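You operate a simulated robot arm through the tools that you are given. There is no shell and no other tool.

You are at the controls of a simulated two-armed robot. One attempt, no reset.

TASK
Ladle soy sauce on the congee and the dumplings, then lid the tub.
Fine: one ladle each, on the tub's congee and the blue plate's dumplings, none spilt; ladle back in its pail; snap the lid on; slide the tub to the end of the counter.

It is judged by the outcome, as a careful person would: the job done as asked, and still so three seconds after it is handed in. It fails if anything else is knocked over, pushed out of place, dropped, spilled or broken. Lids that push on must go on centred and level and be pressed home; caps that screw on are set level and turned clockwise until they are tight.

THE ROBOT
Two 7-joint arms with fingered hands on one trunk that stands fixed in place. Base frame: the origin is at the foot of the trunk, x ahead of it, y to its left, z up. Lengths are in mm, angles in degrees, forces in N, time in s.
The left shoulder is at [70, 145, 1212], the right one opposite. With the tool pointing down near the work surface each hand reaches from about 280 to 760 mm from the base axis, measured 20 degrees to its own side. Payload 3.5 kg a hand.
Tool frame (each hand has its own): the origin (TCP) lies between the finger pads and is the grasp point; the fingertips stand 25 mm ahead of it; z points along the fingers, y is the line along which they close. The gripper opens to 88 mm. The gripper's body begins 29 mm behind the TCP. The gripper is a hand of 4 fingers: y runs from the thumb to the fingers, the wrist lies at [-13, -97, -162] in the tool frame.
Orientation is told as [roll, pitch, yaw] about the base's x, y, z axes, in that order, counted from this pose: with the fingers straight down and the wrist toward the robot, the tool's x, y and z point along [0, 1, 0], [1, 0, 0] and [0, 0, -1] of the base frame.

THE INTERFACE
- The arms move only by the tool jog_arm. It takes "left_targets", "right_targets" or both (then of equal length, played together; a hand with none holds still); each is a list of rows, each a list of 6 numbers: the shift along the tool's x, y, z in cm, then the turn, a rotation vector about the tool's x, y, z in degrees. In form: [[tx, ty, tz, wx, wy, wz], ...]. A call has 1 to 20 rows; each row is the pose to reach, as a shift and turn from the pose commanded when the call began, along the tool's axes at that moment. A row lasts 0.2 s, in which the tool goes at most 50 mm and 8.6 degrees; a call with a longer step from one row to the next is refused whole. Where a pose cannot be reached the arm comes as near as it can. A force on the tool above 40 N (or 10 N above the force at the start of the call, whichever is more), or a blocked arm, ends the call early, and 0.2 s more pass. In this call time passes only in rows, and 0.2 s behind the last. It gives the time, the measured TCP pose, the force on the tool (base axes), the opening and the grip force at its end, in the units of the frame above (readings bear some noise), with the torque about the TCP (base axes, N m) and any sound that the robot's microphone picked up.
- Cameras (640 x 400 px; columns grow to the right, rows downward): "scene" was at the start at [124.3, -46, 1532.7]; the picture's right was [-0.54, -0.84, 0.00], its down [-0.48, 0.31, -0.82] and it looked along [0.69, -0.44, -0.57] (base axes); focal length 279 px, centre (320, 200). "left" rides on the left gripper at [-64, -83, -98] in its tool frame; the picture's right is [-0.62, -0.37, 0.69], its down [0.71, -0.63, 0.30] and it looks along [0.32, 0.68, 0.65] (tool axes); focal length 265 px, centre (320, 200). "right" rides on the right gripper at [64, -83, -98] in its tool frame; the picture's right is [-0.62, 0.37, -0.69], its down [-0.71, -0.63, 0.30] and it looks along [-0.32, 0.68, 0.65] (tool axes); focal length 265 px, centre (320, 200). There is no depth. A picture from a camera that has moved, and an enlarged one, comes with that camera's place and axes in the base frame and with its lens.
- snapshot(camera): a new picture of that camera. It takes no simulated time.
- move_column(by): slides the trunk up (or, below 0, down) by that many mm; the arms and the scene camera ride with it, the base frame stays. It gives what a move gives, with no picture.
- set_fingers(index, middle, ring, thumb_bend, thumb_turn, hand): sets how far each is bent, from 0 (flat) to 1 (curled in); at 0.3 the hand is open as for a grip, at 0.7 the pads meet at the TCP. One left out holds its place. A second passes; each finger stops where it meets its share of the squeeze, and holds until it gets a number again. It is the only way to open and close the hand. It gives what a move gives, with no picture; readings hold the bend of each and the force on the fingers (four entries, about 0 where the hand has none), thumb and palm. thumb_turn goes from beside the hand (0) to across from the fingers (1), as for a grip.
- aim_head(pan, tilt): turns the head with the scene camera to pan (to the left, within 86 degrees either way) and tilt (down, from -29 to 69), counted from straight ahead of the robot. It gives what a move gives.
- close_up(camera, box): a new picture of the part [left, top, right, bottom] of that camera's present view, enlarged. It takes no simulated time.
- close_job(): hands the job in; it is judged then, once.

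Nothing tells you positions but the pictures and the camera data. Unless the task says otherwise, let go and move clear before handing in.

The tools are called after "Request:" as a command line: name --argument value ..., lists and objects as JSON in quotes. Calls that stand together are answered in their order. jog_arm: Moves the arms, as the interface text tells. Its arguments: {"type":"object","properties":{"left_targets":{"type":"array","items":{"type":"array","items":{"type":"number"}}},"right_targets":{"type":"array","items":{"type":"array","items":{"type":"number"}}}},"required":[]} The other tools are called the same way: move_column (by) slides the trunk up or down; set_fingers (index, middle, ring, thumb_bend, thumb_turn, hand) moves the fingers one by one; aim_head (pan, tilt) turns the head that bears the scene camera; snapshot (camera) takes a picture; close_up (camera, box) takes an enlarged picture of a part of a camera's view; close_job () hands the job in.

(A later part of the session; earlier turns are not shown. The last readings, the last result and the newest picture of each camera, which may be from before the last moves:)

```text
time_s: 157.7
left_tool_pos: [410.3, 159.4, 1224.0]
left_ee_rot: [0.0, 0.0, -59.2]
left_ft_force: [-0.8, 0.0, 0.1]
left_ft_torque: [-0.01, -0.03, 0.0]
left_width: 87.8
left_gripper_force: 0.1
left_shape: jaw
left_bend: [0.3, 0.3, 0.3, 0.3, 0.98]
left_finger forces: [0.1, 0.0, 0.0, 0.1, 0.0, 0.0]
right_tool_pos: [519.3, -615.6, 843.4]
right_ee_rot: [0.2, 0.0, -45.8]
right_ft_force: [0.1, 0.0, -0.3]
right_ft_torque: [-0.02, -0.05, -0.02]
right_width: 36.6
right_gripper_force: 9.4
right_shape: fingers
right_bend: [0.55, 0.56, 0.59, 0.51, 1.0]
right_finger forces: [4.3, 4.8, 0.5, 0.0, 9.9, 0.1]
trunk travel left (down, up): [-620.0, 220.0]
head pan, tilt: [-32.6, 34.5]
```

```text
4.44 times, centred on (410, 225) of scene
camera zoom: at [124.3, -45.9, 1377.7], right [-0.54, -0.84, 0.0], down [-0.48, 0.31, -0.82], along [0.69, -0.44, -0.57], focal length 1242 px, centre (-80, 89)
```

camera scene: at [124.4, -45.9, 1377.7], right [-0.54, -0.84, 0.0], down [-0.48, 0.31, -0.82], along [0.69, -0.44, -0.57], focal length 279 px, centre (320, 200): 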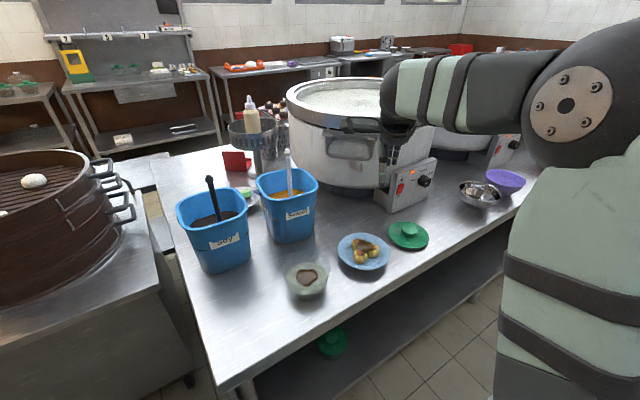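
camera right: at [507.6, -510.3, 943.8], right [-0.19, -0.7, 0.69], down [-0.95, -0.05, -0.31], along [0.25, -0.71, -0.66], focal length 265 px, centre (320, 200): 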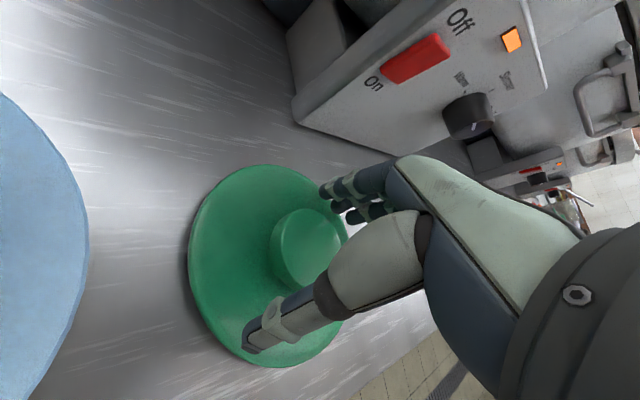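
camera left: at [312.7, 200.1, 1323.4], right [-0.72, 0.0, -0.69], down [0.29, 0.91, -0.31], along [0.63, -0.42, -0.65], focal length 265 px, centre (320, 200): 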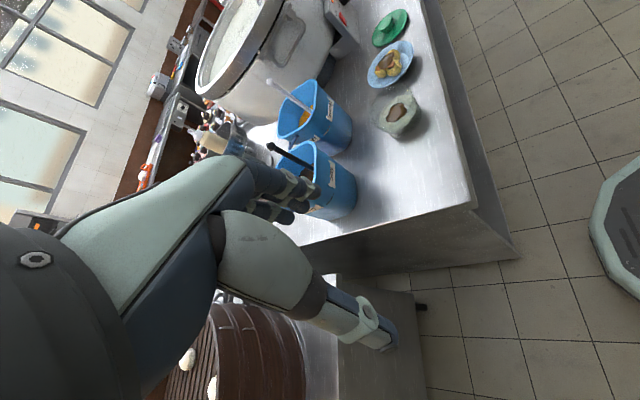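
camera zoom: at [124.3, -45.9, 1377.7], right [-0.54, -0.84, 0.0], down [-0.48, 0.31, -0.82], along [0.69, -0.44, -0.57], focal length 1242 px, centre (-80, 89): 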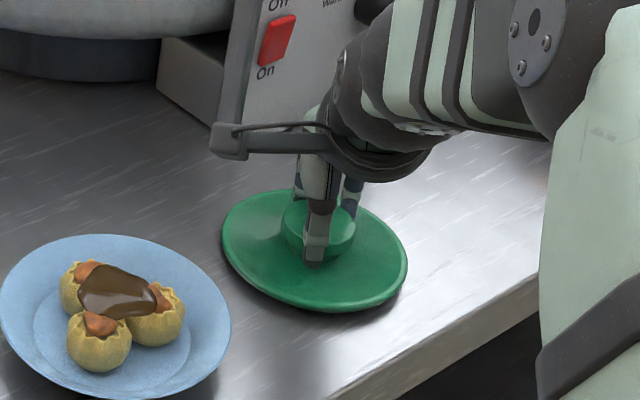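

The grip is firm and balanced (about 10 N). I'll lift the lid a little and check that it stays level.

Request:
jog_arm --right_targets '[[0, 0, -0.8, 0, 0, 0], [0, 0, -2.0, 0, 0, 0], [0, 0, -3.5, 0, 0, 0], [0, 0, -5.0, 0, 0, 0], [0, 0, -6.0, 0, 0, 0]]'

Request:
close_up --camera "left" --box '[360, 0, 430, 70]'

Request:
close_up --camera "right" --box '[200, 140, 400, 360]'

Request:
close_up --camera "scene" --box '[360, 160, 450, 270]'

```text
time_s: 158.9
left_tool_pos: [410.0, 159.5, 1224.7]
left_ee_rot: [0.0, -0.1, -59.1]
left_ft_force: [1.0, 0.7, 0.2]
left_ft_torque: [-0.02, 0.02, 0.02]
left_width: 87.5
left_gripper_force: 0.1
left_shape: jaw
left_bend: [0.3, 0.3, 0.3, 0.3, 0.98]
left_finger forces: [0.0, 0.1, 0.0, 0.0, 0.1, 0.0]
right_tool_pos: [518.6, -616.3, 905.6]
right_ee_rot: [0.2, 0.1, -45.8]
right_ft_force: [-0.5, 0.0, 0.1]
right_ft_torque: [-0.01, -0.04, 0.02]
right_width: 36.6
right_gripper_force: 10.3
right_shape: fingers
right_bend: [0.55, 0.56, 0.59, 0.51, 1.0]
right_finger forces: [4.3, 4.8, 0.4, 0.0, 10.0, 0.1]
trunk travel left (down, up): [-620.0, 220.0]
head pan, tilt: [-32.6, 34.5]
```

```text
5.71 times, centred on (395, 35) of left
camera zoom: at [312.5, 200.2, 1323.4], right [-0.72, 0.0, -0.69], down [0.29, 0.91, -0.31], along [0.63, -0.42, -0.65], focal length 1517 px, centre (-109, 1143)
```

zoom: 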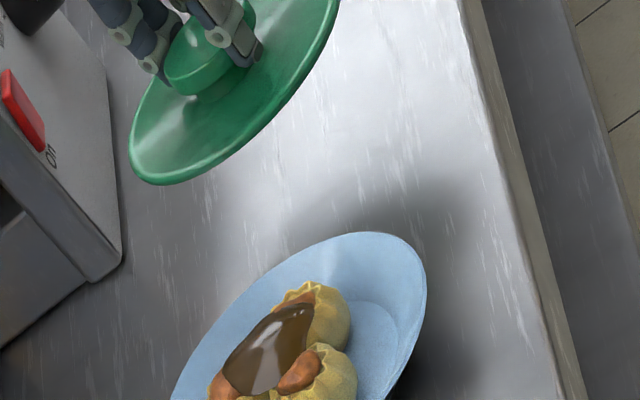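

```text
1.82 times, centred on (300, 250) of right
camera zoom: at [507.2, -510.7, 1004.9], right [-0.19, -0.7, 0.69], down [-0.95, -0.05, -0.31], along [0.25, -0.71, -0.66], focal length 483 px, centre (356, 109)
```

zoom: 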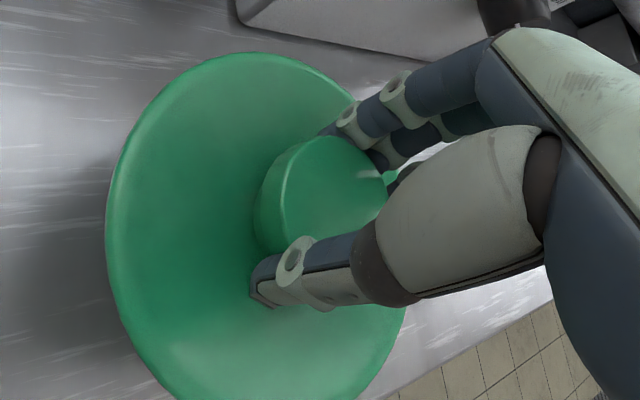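

```text
3.64 times, centred on (405, 215) of scene
camera zoom: at [124.2, -45.9, 1377.7], right [-0.54, -0.84, 0.0], down [-0.48, 0.31, -0.82], along [0.69, -0.44, -0.57], focal length 1016 px, centre (11, 146)
```

zoom: 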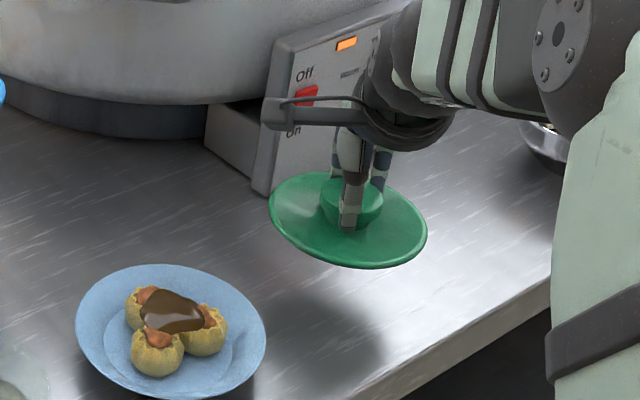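

The lid is up and looks level. I'll measure its levelness more closely.

Request:
close_up --camera "scene" --box '[380, 195, 430, 235]'

Request:
close_up --camera "left" --box '[365, 0, 425, 45]'

```text
10.00 times, centred on (405, 215) of scene
camera zoom: at [124.2, -45.9, 1377.7], right [-0.54, -0.84, 0.0], down [-0.48, 0.31, -0.82], along [0.69, -0.44, -0.57], focal length 2794 px, centre (-530, 50)
```

zoom: 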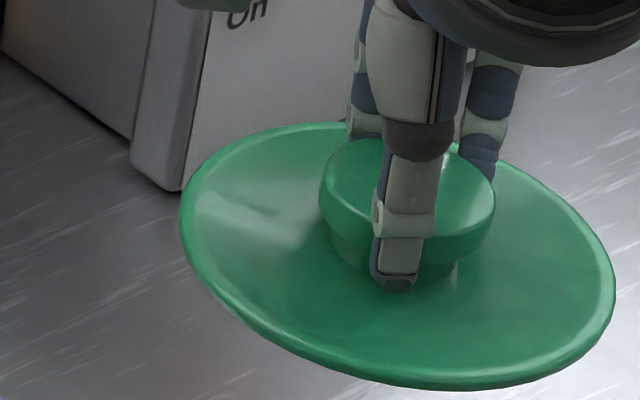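

```text
8.89 times, centred on (395, 22) of left
camera zoom: at [312.5, 200.2, 1323.4], right [-0.72, 0.0, -0.69], down [0.29, 0.91, -0.31], along [0.63, -0.42, -0.65], focal length 2359 px, centre (-347, 1778)
```

zoom: 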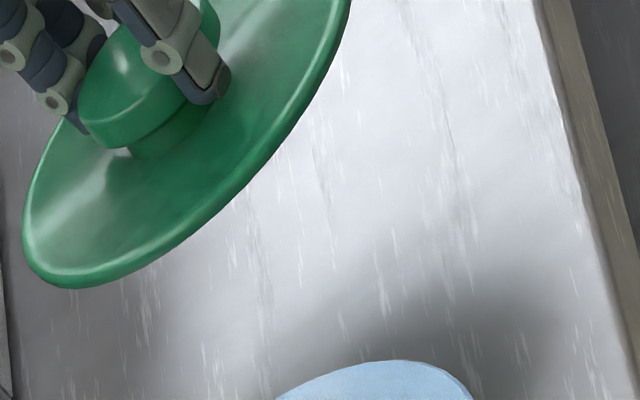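

The lid is level to within about a degree and centred under the hand. I'll raise it and carry it over to the tub.

Request:
jog_arm --right_targets '[[0, 0, -2.75, 0, 0, 0], [0, 0, -5.5, 0, 0, 0], [0.49, -0.5, -5.5, 0, 0, 0], [1.73, -1.76, -5.5, 0, 0, 0], [3.46, -3.51, -5.5, 0, 0, 0], [5.43, -5.52, -5.5, 0, 0, 0], [7.65, -7.78, -5.5, 0, 0, 0], [9.87, -10.04, -5.5, 0, 0, 0], [12.34, -12.55, -5.5, 0, 0, 0], [14.81, -15.05, -5.5, 0, 0, 0], [17.03, -17.31, -5.5, 0, 0, 0], [19.25, -19.57, -5.5, 0, 0, 0], [21.22, -21.58, -5.5, 0, 0, 0], [22.95, -23.33, -5.5, 0, 0, 0], [24.19, -24.59, -5.5, 0, 0, 0], [24.68, -25.09, -5.5, 0, 0, 0]]'

Request:
close_up --camera "scene" --box '[260, 210, 360, 320]'

Request:
close_up --camera "left" --box '[340, 20, 460, 150]'

Request:
snapshot --camera "right"

```text
time_s: 162.3
left_tool_pos: [410.1, 159.5, 1225.5]
left_ee_rot: [0.0, -0.1, -59.1]
left_ft_force: [0.7, -0.4, 0.4]
left_ft_torque: [-0.05, 0.0, 0.0]
left_width: 87.5
left_gripper_force: 0.1
left_shape: jaw
left_bend: [0.3, 0.3, 0.3, 0.3, 0.98]
left_finger forces: [0.0, 0.1, 0.0, 0.1, 0.1, 0.0]
right_tool_pos: [522.5, -263.1, 959.8]
right_ee_rot: [0.3, 0.1, -45.8]
right_ft_force: [0.0, -0.1, 0.0]
right_ft_torque: [0.0, -0.01, -0.01]
right_width: 36.3
right_gripper_force: 9.6
right_shape: fingers
right_bend: [0.55, 0.56, 0.59, 0.52, 1.0]
right_finger forces: [4.4, 4.9, 0.5, 0.0, 9.8, 0.0]
trunk travel left (down, up): [-620.0, 220.0]
head pan, tilt: [-32.6, 34.5]
```

```text
3.64 times, centred on (310, 265) of scene
camera zoom: at [124.3, -45.7, 1377.7], right [-0.54, -0.84, 0.0], down [-0.48, 0.31, -0.82], along [0.69, -0.44, -0.57], focal length 1016 px, centre (356, -36)
```

zoom: 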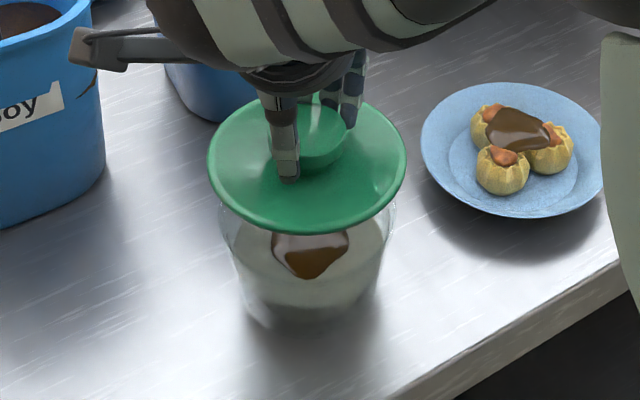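

```text
3.08 times, centred on (400, 85) of left
camera zoom: at [312.6, 200.3, 1323.4], right [-0.72, 0.0, -0.69], down [0.29, 0.91, -0.31], along [0.63, -0.42, -0.65], focal length 817 px, centre (74, 554)
```

zoom: 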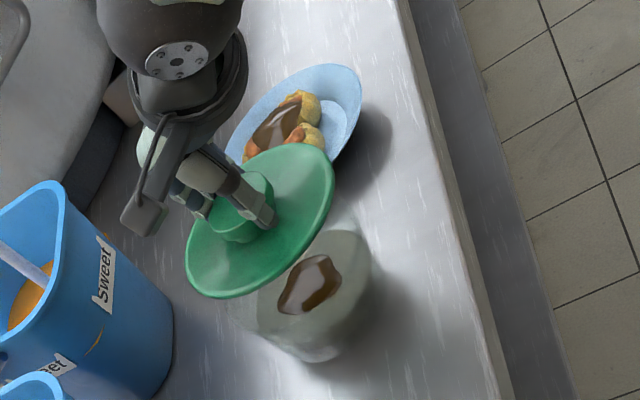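

```text
taken
camera right: at [509.6, -157.8, 1059.8], right [-0.19, -0.7, 0.69], down [-0.95, -0.05, -0.31], along [0.24, -0.71, -0.66], focal length 265 px, centre (320, 200)
```

right: 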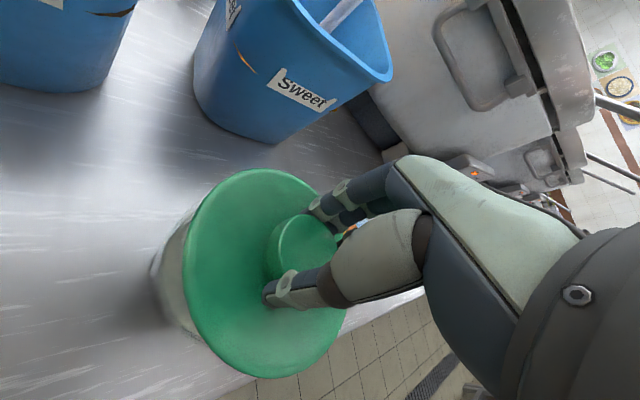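

The lid is right over the tub. I'll lower it to just above the rim and compare the edges from both cameras.

Request:
jog_arm --right_targets '[[0, 0, 1.0, 0, 0, 0], [0, 0, 2.0, 0, 0, 0], [0, 0, 3.0, 0, 0, 0], [0, 0, 3.6, 0, 0, 0]]'

Request:
close_up --camera "scene" --box '[280, 240, 340, 310]'

Request:
close_up --camera "left" --box '[365, 65, 435, 145]'

Request:
close_up --camera "right" --box '[130, 140, 370, 400]'

```text
time_s: 163.3
left_tool_pos: [410.6, 159.1, 1225.1]
left_ee_rot: [0.0, 0.1, -59.1]
left_ft_force: [0.6, 0.5, 0.1]
left_ft_torque: [-0.01, -0.01, 0.04]
left_width: 87.5
left_gripper_force: 0.0
left_shape: jaw
left_bend: [0.3, 0.3, 0.3, 0.3, 0.98]
left_finger forces: [0.0, 0.0, 0.0, 0.0, 0.0, 0.0]
right_tool_pos: [520.6, -262.7, 924.2]
right_ee_rot: [0.2, 0.1, -45.8]
right_ft_force: [1.0, 0.1, 0.1]
right_ft_torque: [-0.01, 0.0, -0.03]
right_width: 36.8
right_gripper_force: 10.1
right_shape: fingers
right_bend: [0.55, 0.56, 0.59, 0.52, 1.0]
right_finger forces: [4.4, 4.8, 0.5, 0.0, 9.8, 0.1]
trunk travel left (down, up): [-620.0, 220.0]
head pan, tilt: [-32.6, 34.5]
```

```text
5.71 times, centred on (310, 275) of scene
camera zoom: at [124.5, -45.9, 1377.7], right [-0.54, -0.84, 0.0], down [-0.48, 0.31, -0.82], along [0.69, -0.44, -0.57], focal length 1596 px, centre (377, -229)
```

zoom: 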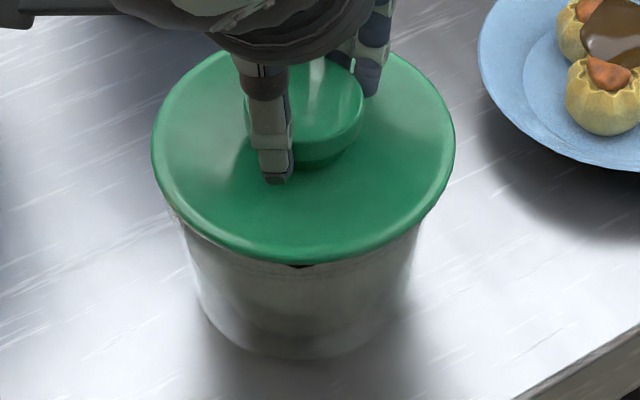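

```text
5.00 times, centred on (400, 105) of left
camera zoom: at [312.8, 200.2, 1323.4], right [-0.72, 0.0, -0.69], down [0.29, 0.91, -0.31], along [0.63, -0.42, -0.65], focal length 1327 px, centre (-80, 675)
```

zoom: 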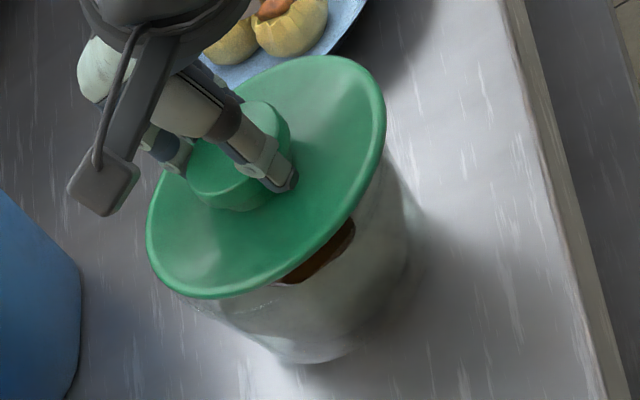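

```text
1.54 times, centred on (250, 270) of right
camera zoom: at [508.7, -158.1, 1024.2], right [-0.19, -0.7, 0.69], down [-0.95, -0.05, -0.31], along [0.25, -0.71, -0.66], focal length 408 px, centre (428, 92)
```

zoom: 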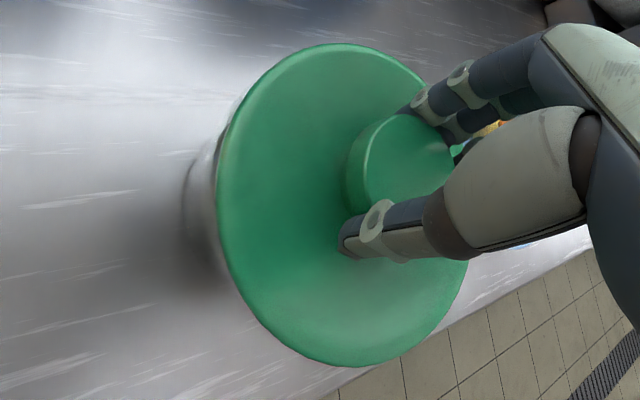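

The lid hovers about 10 mm above the rim and looks well centred from the head camera. I'll zoom into the edges to confirm from the side.

Request:
close_up --camera "left" --box '[375, 100, 425, 140]'

Request:
close_up --camera "scene" --box '[280, 265, 340, 300]'

Request:
close_up --camera "right" --box '[180, 150, 260, 300]'

```text
10.00 times, centred on (400, 120) of left
camera zoom: at [312.8, 200.2, 1323.4], right [-0.72, 0.0, -0.69], down [0.29, 0.91, -0.31], along [0.63, -0.42, -0.65], focal length 2654 px, centre (-480, 1000)
```

zoom: 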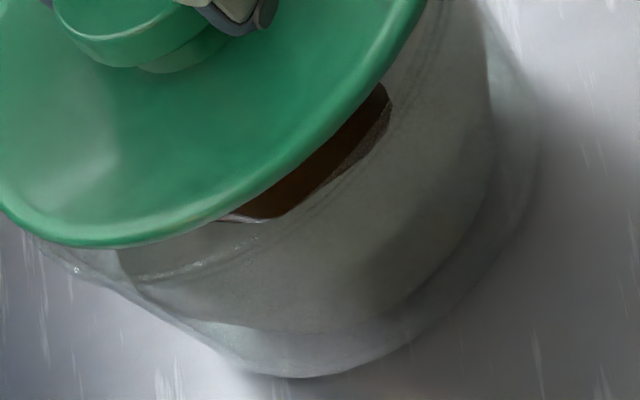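

```text
10.67 times, centred on (310, 282) of scene
camera zoom: at [124.5, -45.9, 1377.7], right [-0.54, -0.84, 0.0], down [-0.48, 0.31, -0.82], along [0.69, -0.44, -0.57], focal length 2980 px, centre (427, -680)
```

zoom: 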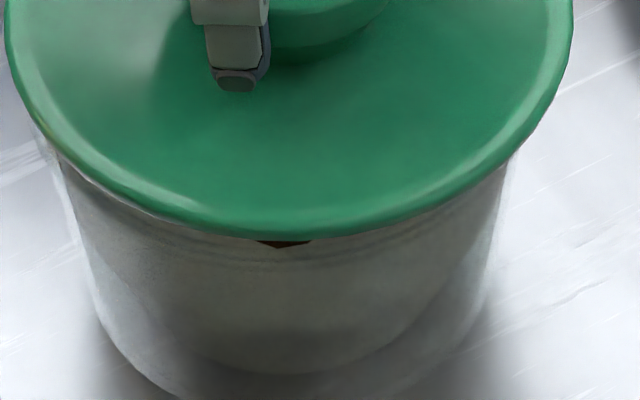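

```text
2.67 times, centred on (220, 225) of right
camera zoom: at [508.7, -158.1, 1024.2], right [-0.19, -0.7, 0.69], down [-0.95, -0.05, -0.31], along [0.25, -0.71, -0.66], focal length 708 px, centre (587, 133)
```

zoom: 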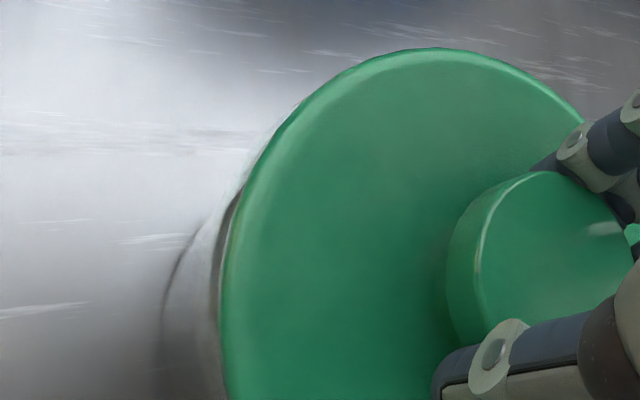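

The views agree the lid should go about 2 mm further left to be centred. I'll make that correction and lower it gently onto the rim, watching the force.

Request:
jog_arm --right_targets '[[0.2, -0.11, 0, 0, 0, 0], [0.2, -0.11, 0.3, 0, 0, 0], [0.2, -0.11, 0.6, 0, 0, 0], [0.2, -0.11, 0.9, 0, 0, 0], [0.2, -0.11, 1.1, 0, 0, 0]]'

Request:
close_up --camera "scene" --box '[280, 245, 340, 310]'

Request:
close_up --camera "left" --box '[370, 70, 430, 140]'

```text
time_s: 164.5
left_tool_pos: [410.3, 159.9, 1225.8]
left_ee_rot: [0.0, -0.1, -59.0]
left_ft_force: [0.3, 0.1, -0.5]
left_ft_torque: [-0.01, -0.01, 0.01]
left_width: 87.5
left_gripper_force: 0.0
left_shape: jaw
left_bend: [0.3, 0.3, 0.3, 0.3, 0.98]
left_finger forces: [0.1, 0.1, 0.1, 0.0, 0.0, 0.0]
right_tool_pos: [522.5, -260.7, 912.6]
right_ee_rot: [0.2, 0.1, -45.9]
right_ft_force: [0.0, -0.1, 0.8]
right_ft_torque: [0.02, -0.05, 0.0]
right_width: 36.5
right_gripper_force: 9.4
right_shape: fingers
right_bend: [0.55, 0.56, 0.59, 0.52, 1.0]
right_finger forces: [4.4, 4.9, 0.5, 0.0, 9.8, 0.0]
trunk travel left (down, up): [-620.0, 220.0]
head pan, tilt: [-32.6, 34.5]
```

```text
6.15 times, centred on (310, 278) of scene
camera zoom: at [124.4, -45.9, 1377.7], right [-0.54, -0.84, 0.0], down [-0.48, 0.31, -0.82], along [0.69, -0.44, -0.57], focal length 1719 px, centre (382, -277)
```

zoom: 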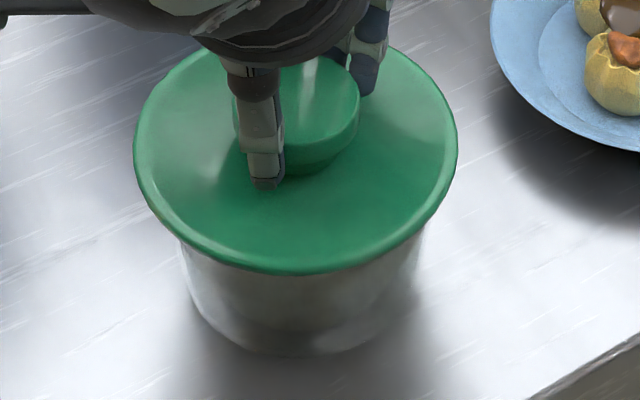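

```text
5.71 times, centred on (400, 105) of left
camera zoom: at [312.7, 200.2, 1323.4], right [-0.72, 0.0, -0.69], down [0.29, 0.91, -0.31], along [0.63, -0.42, -0.65], focal length 1517 px, centre (-137, 743)
```

zoom: 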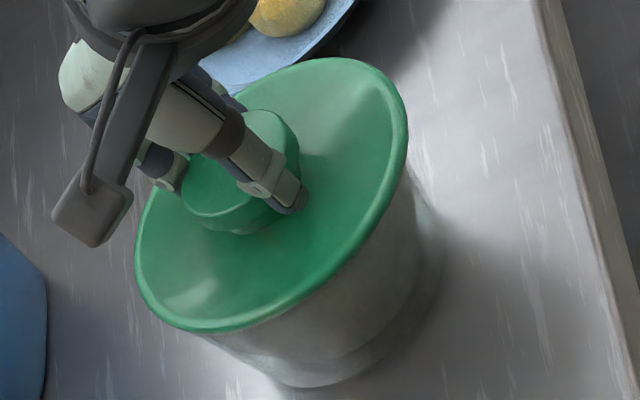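

Request:
close_up --camera "scene" --box '[282, 268, 338, 304]'

Request:
close_up --camera "left" --box '[375, 95, 430, 140]'

Request:
close_up --camera "right" --box '[170, 150, 270, 390]'

```text
11.11 times, centred on (310, 286) of scene
camera zoom: at [124.4, -45.9, 1377.7], right [-0.54, -0.84, 0.0], down [-0.48, 0.31, -0.82], along [0.69, -0.44, -0.57], focal length 3104 px, centre (431, -756)
```

zoom: 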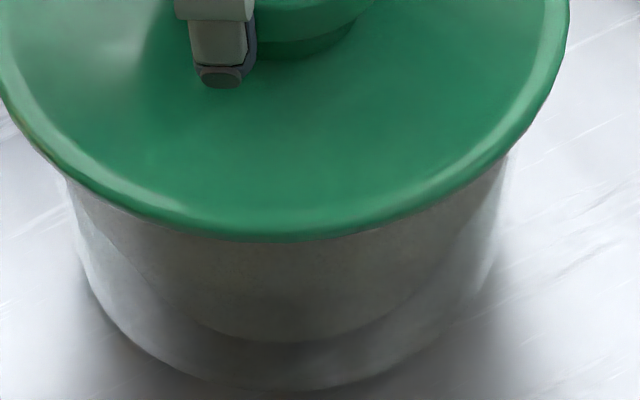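

```text
8.89 times, centred on (402, 118) of left
camera zoom: at [312.7, 200.2, 1323.4], right [-0.72, 0.0, -0.69], down [0.29, 0.91, -0.31], along [0.63, -0.42, -0.65], focal length 2359 px, centre (-413, 933)
```

zoom: 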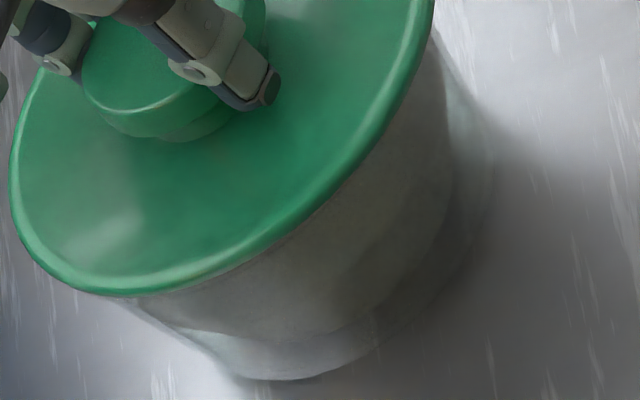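

```text
1.67 times, centred on (220, 270) of right
camera zoom: at [509.8, -155.6, 1012.8], right [-0.19, -0.7, 0.69], down [-0.95, -0.05, -0.31], along [0.25, -0.71, -0.66], focal length 442 px, centre (487, 83)
```

zoom: 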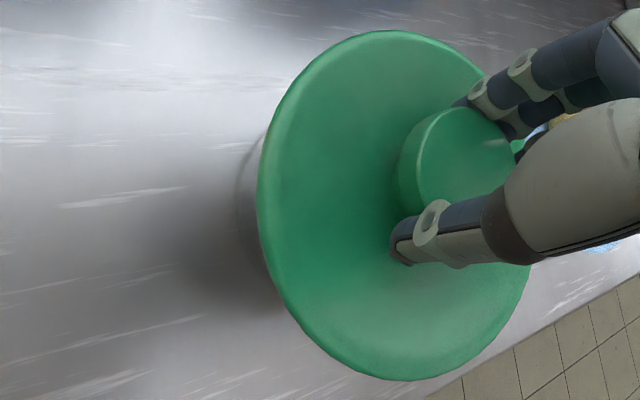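

From here the lid looks about 1 mm too far left. I'll trim that and keep lowering gently until it seats on the rim.

Request:
jog_arm --right_targets '[[-0.12, 0.03, 0, 0, 0, 0], [-0.12, 0.03, 0.15, 0, 0, 0], [-0.12, 0.03, 0.3, 0, 0, 0], [-0.12, 0.03, 0.45, 0, 0, 0], [-0.12, 0.03, 0.6, 0, 0, 0]]'

Request:
close_up --camera "scene" --box '[282, 250, 338, 304]'

Request:
close_up --camera "left" --box '[375, 80, 430, 140]'

```text
time_s: 165.7
left_tool_pos: [410.5, 161.0, 1225.7]
left_ee_rot: [0.0, 0.0, -59.1]
left_ft_force: [1.1, -0.2, 1.6]
left_ft_torque: [-0.01, -0.05, -0.02]
left_width: 87.5
left_gripper_force: 0.0
left_shape: jaw
left_bend: [0.3, 0.3, 0.3, 0.3, 0.98]
left_finger forces: [0.1, 0.0, 0.0, 0.0, 0.0, 0.1]
right_tool_pos: [521.7, -261.7, 909.2]
right_ee_rot: [0.4, 0.0, -45.8]
right_ft_force: [0.3, -1.5, 8.5]
right_ft_torque: [-0.1, -0.05, 0.01]
right_width: 36.0
right_gripper_force: 9.9
right_shape: fingers
right_bend: [0.55, 0.56, 0.59, 0.52, 1.0]
right_finger forces: [5.0, 4.9, 0.3, 0.0, 9.5, 0.0]
trunk travel left (down, up): [-620.0, 220.0]
head pan, tilt: [-32.6, 34.5]
```

```text
7.41 times, centred on (310, 277) of scene
camera zoom: at [123.2, -45.4, 1378.0], right [-0.54, -0.84, 0.0], down [-0.48, 0.3, -0.82], along [0.69, -0.44, -0.57], focal length 2070 px, centre (394, -370)
```

zoom: 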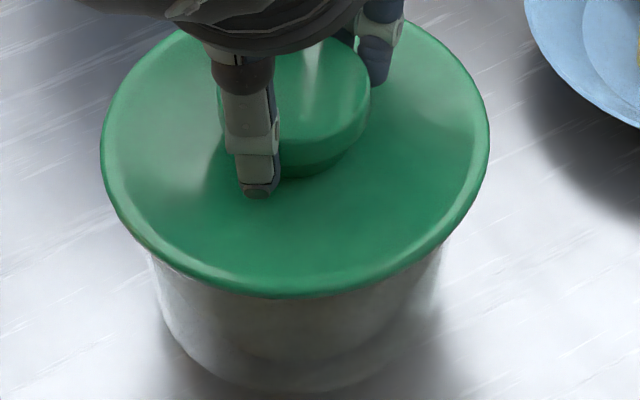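

```text
6.67 times, centred on (402, 110) of left
camera zoom: at [311.6, 200.7, 1323.8], right [-0.72, 0.0, -0.69], down [0.29, 0.91, -0.31], along [0.63, -0.42, -0.65], focal length 1769 px, centre (-230, 800)
```

zoom: 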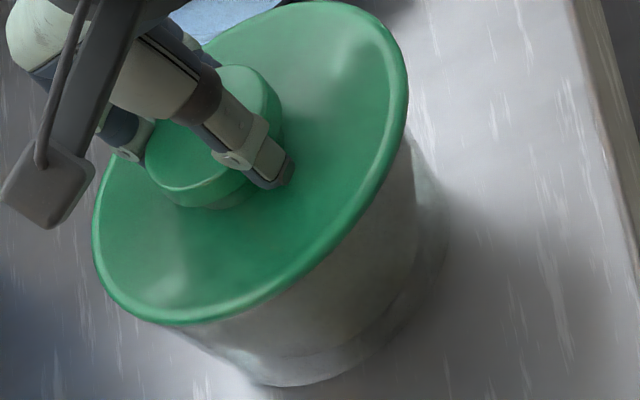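

The lid touched at 8.5 N, bearing slightly more on the right side, so it's a hair too far left. I'll lift a touch, shift 1 mm right, and set it down again.

Request:
jog_arm --right_targets '[[0, 0, -0.5, 0, 0, 0], [-0.03, 0.11, -0.5, 0, 0, 0], [-0.03, 0.11, -0.3, 0, 0, 0], [-0.03, 0.11, -0.1, 0, 0, 0], [-0.03, 0.11, 0.05, 0, 0, 0]]'

Request:
close_up --camera "scene" --box '[282, 250, 338, 304]'

```text
time_s: 166.9
left_tool_pos: [408.7, 159.7, 1225.9]
left_ee_rot: [0.0, -0.1, -59.2]
left_ft_force: [1.7, 0.5, 0.6]
left_ft_torque: [0.01, 0.04, 0.0]
left_width: 87.4
left_gripper_force: 0.1
left_shape: jaw
left_bend: [0.3, 0.3, 0.3, 0.3, 0.98]
left_finger forces: [0.0, 0.0, 0.0, 0.0, 0.1, 0.0]
right_tool_pos: [521.5, -263.0, 908.5]
right_ee_rot: [0.3, 0.0, -45.8]
right_ft_force: [-0.2, 0.0, 10.0]
right_ft_torque: [-0.06, -0.04, -0.01]
right_width: 35.8
right_gripper_force: 9.9
right_shape: fingers
right_bend: [0.55, 0.56, 0.6, 0.52, 1.0]
right_finger forces: [4.7, 4.6, 0.5, 0.1, 9.7, 0.0]
trunk travel left (down, up): [-620.0, 220.0]
head pan, tilt: [-32.6, 34.5]
```

```text
7.41 times, centred on (310, 277) of scene
camera zoom: at [123.0, -45.3, 1378.1], right [-0.54, -0.84, 0.0], down [-0.48, 0.3, -0.82], along [0.69, -0.45, -0.57], focal length 2070 px, centre (394, -370)
```

zoom: 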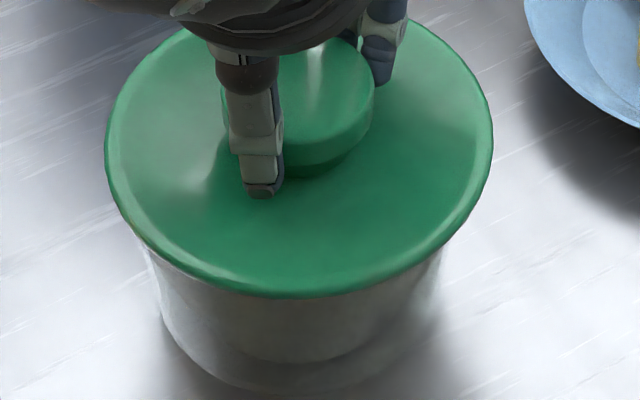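

The contact is now even with no sideways force. I'll press down progressively and listen for the snap.

Request:
jog_arm --right_targets '[[0, 0, 0.15, 0, 0, 0], [0, 0, 0.3, 0, 0, 0], [0, 0, 0.45, 0, 0, 0], [0, 0, 0.6, 0, 0, 0], [0, 0, 0.75, 0, 0, 0]]'

Request:
close_up --camera "scene" --box '[282, 250, 338, 304]'

Request:
close_up --camera "left" --box '[375, 80, 430, 140]'

```text
time_s: 168.1
left_tool_pos: [406.2, 161.5, 1226.5]
left_ee_rot: [0.1, -0.3, -59.1]
left_ft_force: [0.4, 0.6, 1.1]
left_ft_torque: [0.0, -0.01, -0.02]
left_width: 87.6
left_gripper_force: 0.0
left_shape: jaw
left_bend: [0.3, 0.3, 0.3, 0.3, 0.98]
left_finger forces: [0.1, 0.0, 0.0, 0.2, 0.0, 0.1]
right_tool_pos: [520.8, -261.0, 904.9]
right_ee_rot: [0.6, -0.6, -45.8]
right_ft_force: [4.6, -3.5, 34.0]
right_ft_torque: [-0.57, -0.33, 0.02]
right_width: 35.0
right_gripper_force: 19.3
right_shape: fingers
right_bend: [0.55, 0.53, 0.6, 0.54, 1.0]
right_finger forces: [6.1, 23.5, 0.2, 0.0, 9.6, 0.0]
trunk travel left (down, up): [-620.0, 220.0]
head pan, tilt: [-32.6, 34.5]
```

```text
7.41 times, centred on (310, 277) of scene
camera zoom: at [120.0, -43.7, 1378.5], right [-0.54, -0.84, 0.0], down [-0.47, 0.3, -0.83], along [0.7, -0.45, -0.56], focal length 2070 px, centre (394, -370)
```

zoom: 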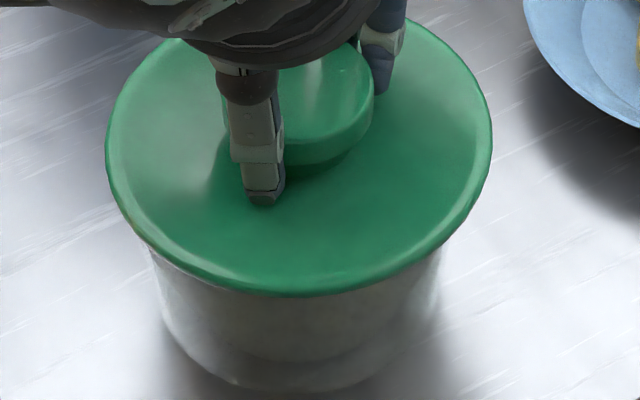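

```text
6.67 times, centred on (402, 110) of left
camera zoom: at [308.5, 202.2, 1324.4], right [-0.72, 0.0, -0.7], down [0.29, 0.91, -0.31], along [0.63, -0.42, -0.65], focal length 1769 px, centre (-230, 800)
```

zoom: 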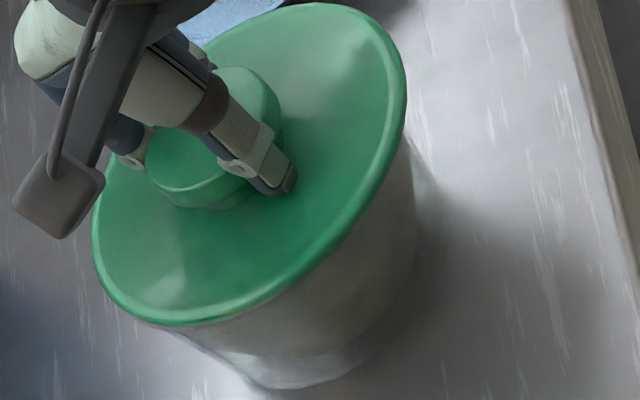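

The lid hasn't snapped yet, and one fingertip was bearing off-centre. I'll ease off, let go of the knob, and press on the centre of the knob instead.

Request:
jog_arm --right_targets '[[0, 0, -0.4, 0, 0, 0], [0, 0, -0.8, 0, 0, 0]]'

Request:
set_fingers --hand "right" --index 0.35 --middle 0.35 --ring 0.35 --thumb_bend 0.35

Request:
jog_arm --right_targets '[[0, 0, -1.0, 0, 0, 0], [0, 0, -2.5, 0, 0, 0], [0, 0, -4.5, 0, 0, 0], [0, 0, -6.0, 0, 0, 0]]'

Request:
close_up --camera "scene" --box '[275, 220, 345, 310]'

Request:
close_up --camera "left" --box '[360, 60, 440, 140]'

Request:
snapshot --camera "right"

```text
time_s: 168.7
left_tool_pos: [409.6, 160.4, 1225.4]
left_ee_rot: [0.0, -0.1, -59.2]
left_ft_force: [0.2, 0.7, -0.4]
left_ft_torque: [-0.04, -0.03, 0.01]
left_width: 87.3
left_gripper_force: 0.0
left_shape: jaw
left_bend: [0.3, 0.3, 0.3, 0.3, 0.98]
left_finger forces: [0.0, 0.0, 0.1, 0.1, 0.0, 0.0]
right_tool_pos: [521.3, -262.2, 907.4]
right_ee_rot: [0.1, 0.2, -45.7]
right_ft_force: [5.1, -1.6, 11.5]
right_ft_torque: [-0.27, -0.22, 0.07]
right_width: 35.1
right_gripper_force: 13.6
right_shape: fingers
right_bend: [0.55, 0.54, 0.6, 0.54, 1.0]
right_finger forces: [6.5, 12.1, 0.4, 0.1, 9.1, 0.0]
trunk travel left (down, up): [-620.0, 220.0]
head pan, tilt: [-32.6, 34.5]
```

```text
time_s: 169.7
left_tool_pos: [410.4, 160.3, 1224.9]
left_ee_rot: [0.0, -0.1, -59.2]
left_ft_force: [-0.9, -0.1, -0.8]
left_ft_torque: [0.01, 0.03, -0.01]
left_width: 87.8
left_gripper_force: 0.1
left_shape: jaw
left_bend: [0.3, 0.3, 0.3, 0.3, 0.98]
left_finger forces: [0.0, 0.0, 0.0, 0.0, 0.0, 0.0]
right_tool_pos: [520.7, -263.1, 906.9]
right_ee_rot: [0.1, 0.2, -45.8]
right_ft_force: [0.3, 0.4, 0.1]
right_ft_torque: [0.0, -0.03, -0.05]
right_width: 73.6
right_gripper_force: 0.1
right_shape: fingers
right_bend: [0.35, 0.35, 0.35, 0.35, 0.98]
right_finger forces: [0.0, 0.0, 0.0, 0.0, 0.0, 0.0]
trunk travel left (down, up): [-620.0, 220.0]
head pan, tilt: [-32.6, 34.5]
heard: snap
```

```text
time_s: 170.7
left_tool_pos: [410.2, 159.4, 1224.9]
left_ee_rot: [0.0, -0.1, -59.1]
left_ft_force: [0.5, 0.3, 0.0]
left_ft_torque: [0.02, 0.01, 0.01]
left_width: 87.2
left_gripper_force: 0.0
left_shape: jaw
left_bend: [0.3, 0.3, 0.3, 0.3, 0.98]
left_finger forces: [0.1, 0.1, 0.0, 0.0, 0.1, 0.1]
right_tool_pos: [520.7, -263.2, 968.0]
right_ee_rot: [0.1, 0.1, -45.7]
right_ft_force: [0.1, -0.6, 0.4]
right_ft_torque: [0.01, 0.01, 0.02]
right_width: 73.8
right_gripper_force: 0.1
right_shape: fingers
right_bend: [0.35, 0.35, 0.35, 0.35, 0.98]
right_finger forces: [0.0, 0.0, 0.1, 0.0, 0.0, 0.0]
trunk travel left (down, up): [-620.0, 220.0]
head pan, tilt: [-32.6, 34.5]
```

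```text
4.44 times, centred on (310, 265) of scene
camera zoom: at [123.9, -45.7, 1377.8], right [-0.54, -0.84, 0.0], down [-0.48, 0.31, -0.82], along [0.69, -0.44, -0.57], focal length 1242 px, centre (364, -89)
```

zoom: 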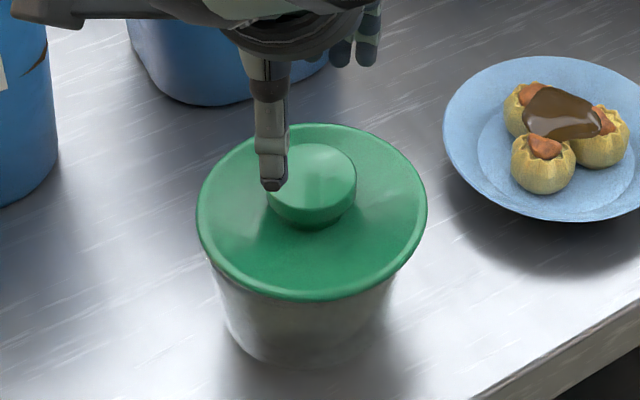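

```text
5.00 times, centred on (400, 100) of left
camera zoom: at [312.3, 200.3, 1323.5], right [-0.72, 0.0, -0.69], down [0.29, 0.91, -0.31], along [0.63, -0.42, -0.65], focal length 1327 px, centre (-80, 700)
```

zoom: 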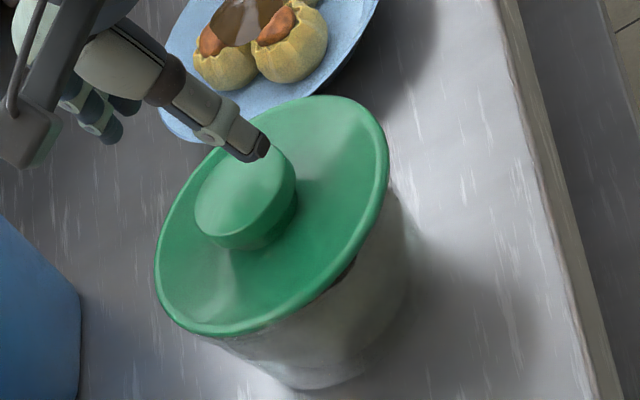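

```text
taken
camera right: at [508.1, -158.0, 1067.8], right [-0.19, -0.7, 0.69], down [-0.95, -0.05, -0.31], along [0.25, -0.71, -0.66], focal length 265 px, centre (320, 200)
```

right: 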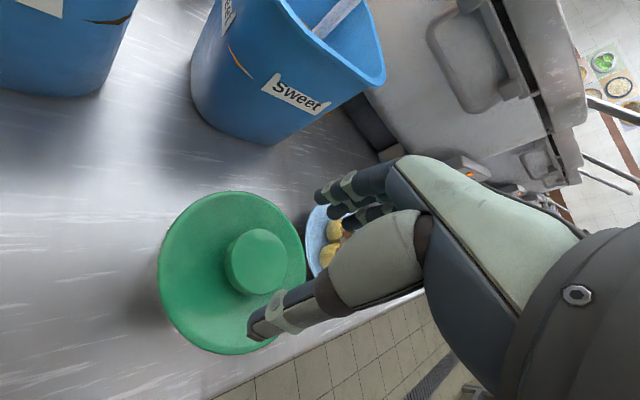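

I heard a snap as the fingers opened. I'll check closely whether the lid is fully down and level.

Request:
close_up --camera "left" --box '[372, 75, 428, 140]'

Request:
close_up --camera "scene" --box '[282, 245, 338, 304]'

Request:
close_up --camera "right" --box '[140, 170, 320, 370]'

```text
6.15 times, centred on (400, 108) of left
camera zoom: at [312.3, 200.3, 1323.5], right [-0.72, 0.0, -0.69], down [0.29, 0.91, -0.31], along [0.63, -0.42, -0.65], focal length 1633 px, centre (-172, 769)
```

zoom: 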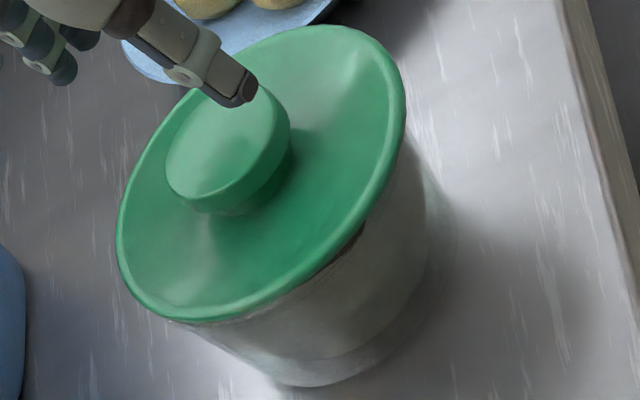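

```text
6.78 times, centred on (310, 274) of scene
camera zoom: at [123.9, -45.7, 1377.8], right [-0.54, -0.84, 0.0], down [-0.48, 0.31, -0.82], along [0.69, -0.44, -0.57], focal length 1894 px, centre (388, -305)
```

zoom: 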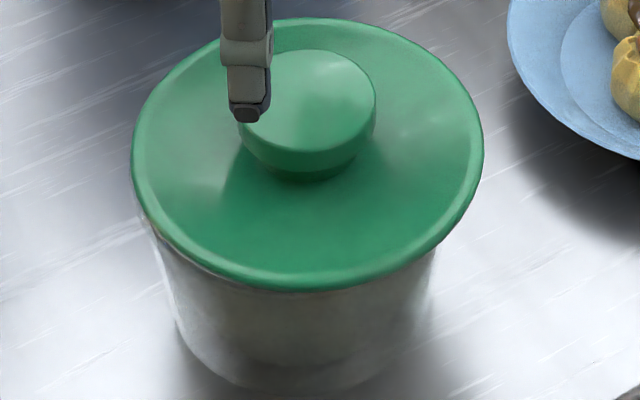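

```text
2.00 times, centred on (230, 270) of right
camera zoom: at [508.1, -158.0, 1067.8], right [-0.19, -0.7, 0.69], down [-0.95, -0.05, -0.31], along [0.25, -0.71, -0.66], focal length 531 px, centre (500, 60)
```

zoom: 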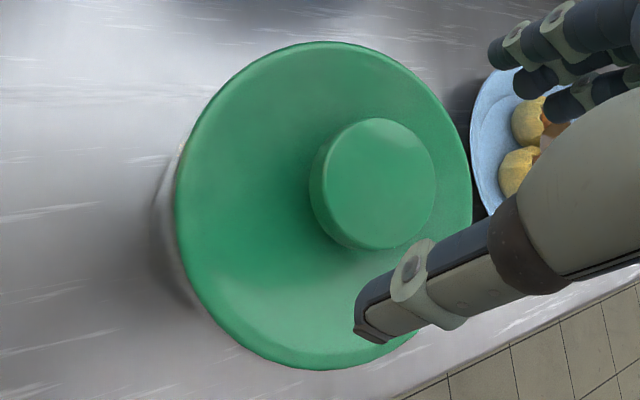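

The lid sits on the rim but looks about 3–4 mm to the right and may not be fully home. I'll bring the fingertips together and press squarely on the middle of the knob.

Request:
set_fingers --hand "right" --index 1.0 --middle 1.0 --ring 1.0 --thumb_bend 0.5

Request:
set_fingers --hand "right" --thumb_bend 1.0

Request:
close_up --camera "left" --box '[340, 40, 440, 140]'

Request:
close_up --camera "scene" --box '[265, 200, 355, 300]'

Request:
close_up --camera "right" --box '[140, 120, 440, 370]'

```text
time_s: 171.7
left_tool_pos: [411.6, 160.2, 1225.6]
left_ee_rot: [-0.1, -0.1, -59.1]
left_ft_force: [1.0, 0.4, 0.9]
left_ft_torque: [0.0, 0.02, 0.01]
left_width: 87.3
left_gripper_force: 0.1
left_shape: jaw
left_bend: [0.3, 0.3, 0.3, 0.3, 0.98]
left_finger forces: [0.0, 0.0, 0.0, 0.0, 0.0, 0.0]
right_tool_pos: [520.9, -263.7, 967.4]
right_ee_rot: [0.1, 0.1, -45.9]
right_ft_force: [0.1, 0.4, 0.9]
right_ft_torque: [-0.01, 0.02, 0.01]
right_width: 43.9
right_gripper_force: 0.0
right_shape: fingers
right_bend: [1.0, 1.0, 1.0, 0.5, 1.0]
right_finger forces: [0.0, 0.0, 0.0, 0.1, 0.1, 0.0]
trunk travel left (down, up): [-620.0, 220.0]
head pan, tilt: [-32.6, 34.5]
```

```text
time_s: 172.7
left_tool_pos: [409.4, 159.5, 1225.2]
left_ee_rot: [-0.1, -0.2, -59.2]
left_ft_force: [0.2, 0.9, -0.2]
left_ft_torque: [-0.02, -0.02, -0.02]
left_width: 87.9
left_gripper_force: 0.0
left_shape: jaw
left_bend: [0.3, 0.3, 0.3, 0.3, 0.98]
left_finger forces: [0.1, 0.0, 0.1, 0.1, 0.1, 0.0]
right_tool_pos: [521.4, -264.5, 968.1]
right_ee_rot: [0.3, 0.1, -45.9]
right_ft_force: [-0.2, -0.6, 0.0]
right_ft_torque: [0.01, 0.02, -0.01]
right_width: 25.0
right_gripper_force: 0.1
right_shape: fingers
right_bend: [1.0, 1.0, 1.0, 0.92, 1.0]
right_finger forces: [0.0, 0.0, 0.0, 0.1, 0.0, 0.1]
trunk travel left (down, up): [-620.0, 220.0]
head pan, tilt: [-32.6, 34.5]
```

```text
4.00 times, centred on (390, 90) of left
camera zoom: at [312.7, 200.2, 1323.4], right [-0.72, 0.0, -0.69], down [0.29, 0.91, -0.31], along [0.63, -0.42, -0.65], focal length 1062 px, centre (40, 640)
```

zoom: 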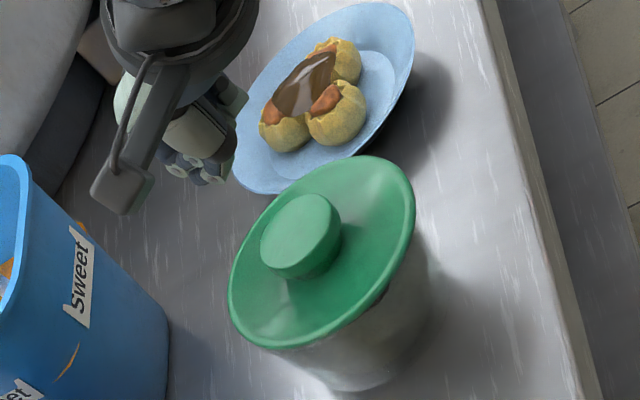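

```text
4.00 times, centred on (310, 250) of scene
camera zoom: at [124.3, -45.8, 1377.7], right [-0.54, -0.84, 0.0], down [-0.48, 0.31, -0.82], along [0.69, -0.44, -0.57], focal length 1118 px, centre (360, 0)
```

zoom: 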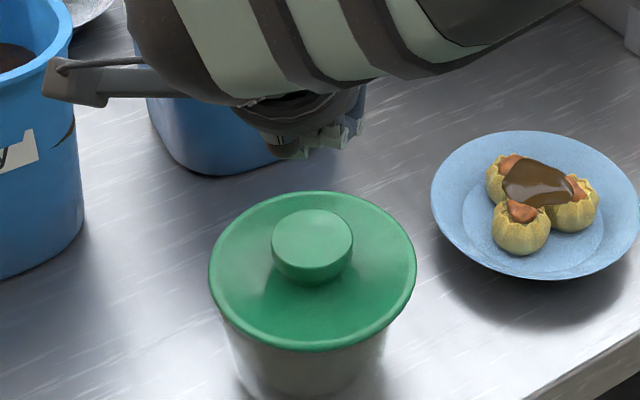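

```text
1.60 times, centred on (290, 245) of right
camera zoom: at [508.4, -158.1, 1067.3], right [-0.19, -0.7, 0.69], down [-0.95, -0.05, -0.31], along [0.25, -0.71, -0.66], focal length 425 px, centre (368, 128)
```

zoom: 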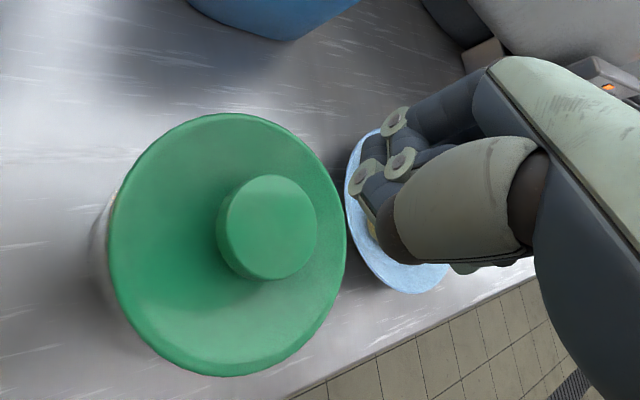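

Seen clearly, the lid has slid about 5 mm to the right on the rim, so it isn't seated. I'll re-grip the knob, lift it, recentre it, and this time press straight on the knob.

Request:
set_fingers --hand "right" --index 0.3 --middle 0.3 --ring 0.3 --thumb_bend 0.3

Request:
jog_arm --right_targets '[[-0.28, 0.15, 0, 0, 0, 0], [-0.56, 0.29, 0.8, 0, 0, 0], [-0.56, 0.29, 2.4, 0, 0, 0], [-0.56, 0.29, 4.0, 0, 0, 0], [-0.56, 0.29, 5.2, 0, 0, 0], [-0.56, 0.29, 5.7, 0, 0, 0]]'

Request:
close_up --camera "right" --box '[140, 120, 400, 370]'

Request:
close_up --camera "left" --box '[360, 50, 440, 140]'

```text
time_s: 173.7
left_tool_pos: [411.0, 160.3, 1225.2]
left_ee_rot: [0.0, 0.0, -59.0]
left_ft_force: [0.8, -0.1, 0.6]
left_ft_torque: [-0.03, -0.03, 0.01]
left_width: 87.6
left_gripper_force: 0.1
left_shape: jaw
left_bend: [0.3, 0.3, 0.3, 0.3, 0.98]
left_finger forces: [0.1, 0.0, 0.0, 0.0, 0.0, 0.0]
right_tool_pos: [521.4, -262.7, 967.6]
right_ee_rot: [0.2, 0.2, -45.8]
right_ft_force: [0.9, -0.8, 0.3]
right_ft_torque: [0.01, -0.01, 0.0]
right_width: 84.8
right_gripper_force: 0.1
right_shape: fingers
right_bend: [0.3, 0.3, 0.3, 0.3, 0.98]
right_finger forces: [0.1, 0.0, 0.0, 0.1, 0.1, 0.1]
trunk travel left (down, up): [-620.0, 220.0]
head pan, tilt: [-32.6, 34.5]
```

```text
time_s: 175.1
left_tool_pos: [410.8, 160.0, 1223.9]
left_ee_rot: [0.0, 0.0, -59.1]
left_ft_force: [0.1, -0.8, 0.1]
left_ft_torque: [-0.01, 0.0, -0.07]
left_width: 87.6
left_gripper_force: 0.0
left_shape: jaw
left_bend: [0.3, 0.3, 0.3, 0.3, 0.98]
left_finger forces: [0.1, 0.1, 0.1, 0.1, 0.0, 0.0]
right_tool_pos: [519.9, -268.9, 910.6]
right_ee_rot: [0.1, 0.2, -45.8]
right_ft_force: [0.2, 0.2, -0.7]
right_ft_torque: [-0.02, -0.04, 0.01]
right_width: 84.4
right_gripper_force: 0.1
right_shape: fingers
right_bend: [0.3, 0.3, 0.3, 0.3, 0.98]
right_finger forces: [0.0, 0.0, 0.1, 0.1, 0.0, 0.0]
trunk travel left (down, up): [-620.0, 220.0]
head pan, tilt: [-32.6, 34.5]
```

```text
1.60 times, centred on (270, 245) of right
camera zoom: at [507.4, -164.5, 1010.2], right [-0.19, -0.7, 0.69], down [-0.95, -0.05, -0.31], along [0.25, -0.71, -0.66], focal length 425 px, centre (400, 128)
```

zoom: 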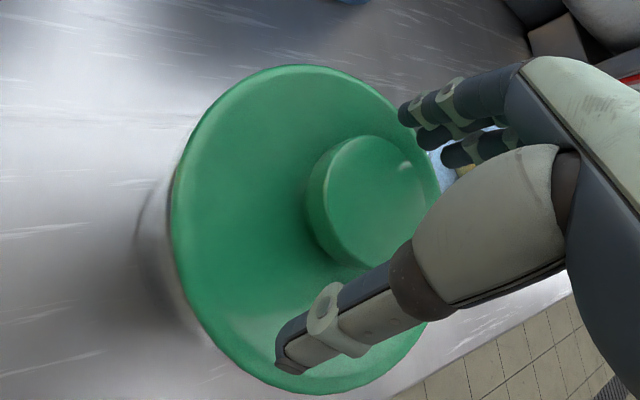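

```text
4.44 times, centred on (400, 95) of left
camera zoom: at [312.7, 200.2, 1323.4], right [-0.72, 0.0, -0.69], down [0.29, 0.91, -0.31], along [0.63, -0.42, -0.65], focal length 1180 px, centre (-36, 667)
```

zoom: 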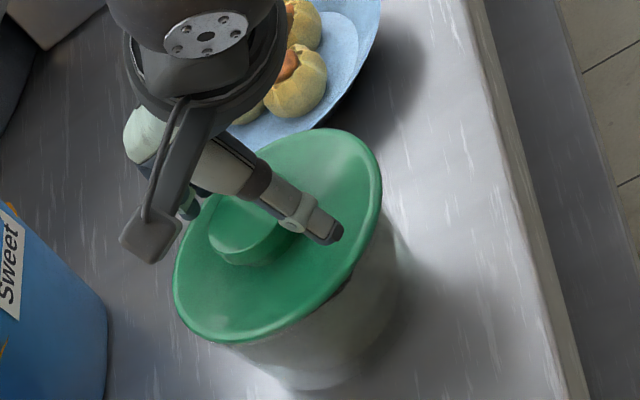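

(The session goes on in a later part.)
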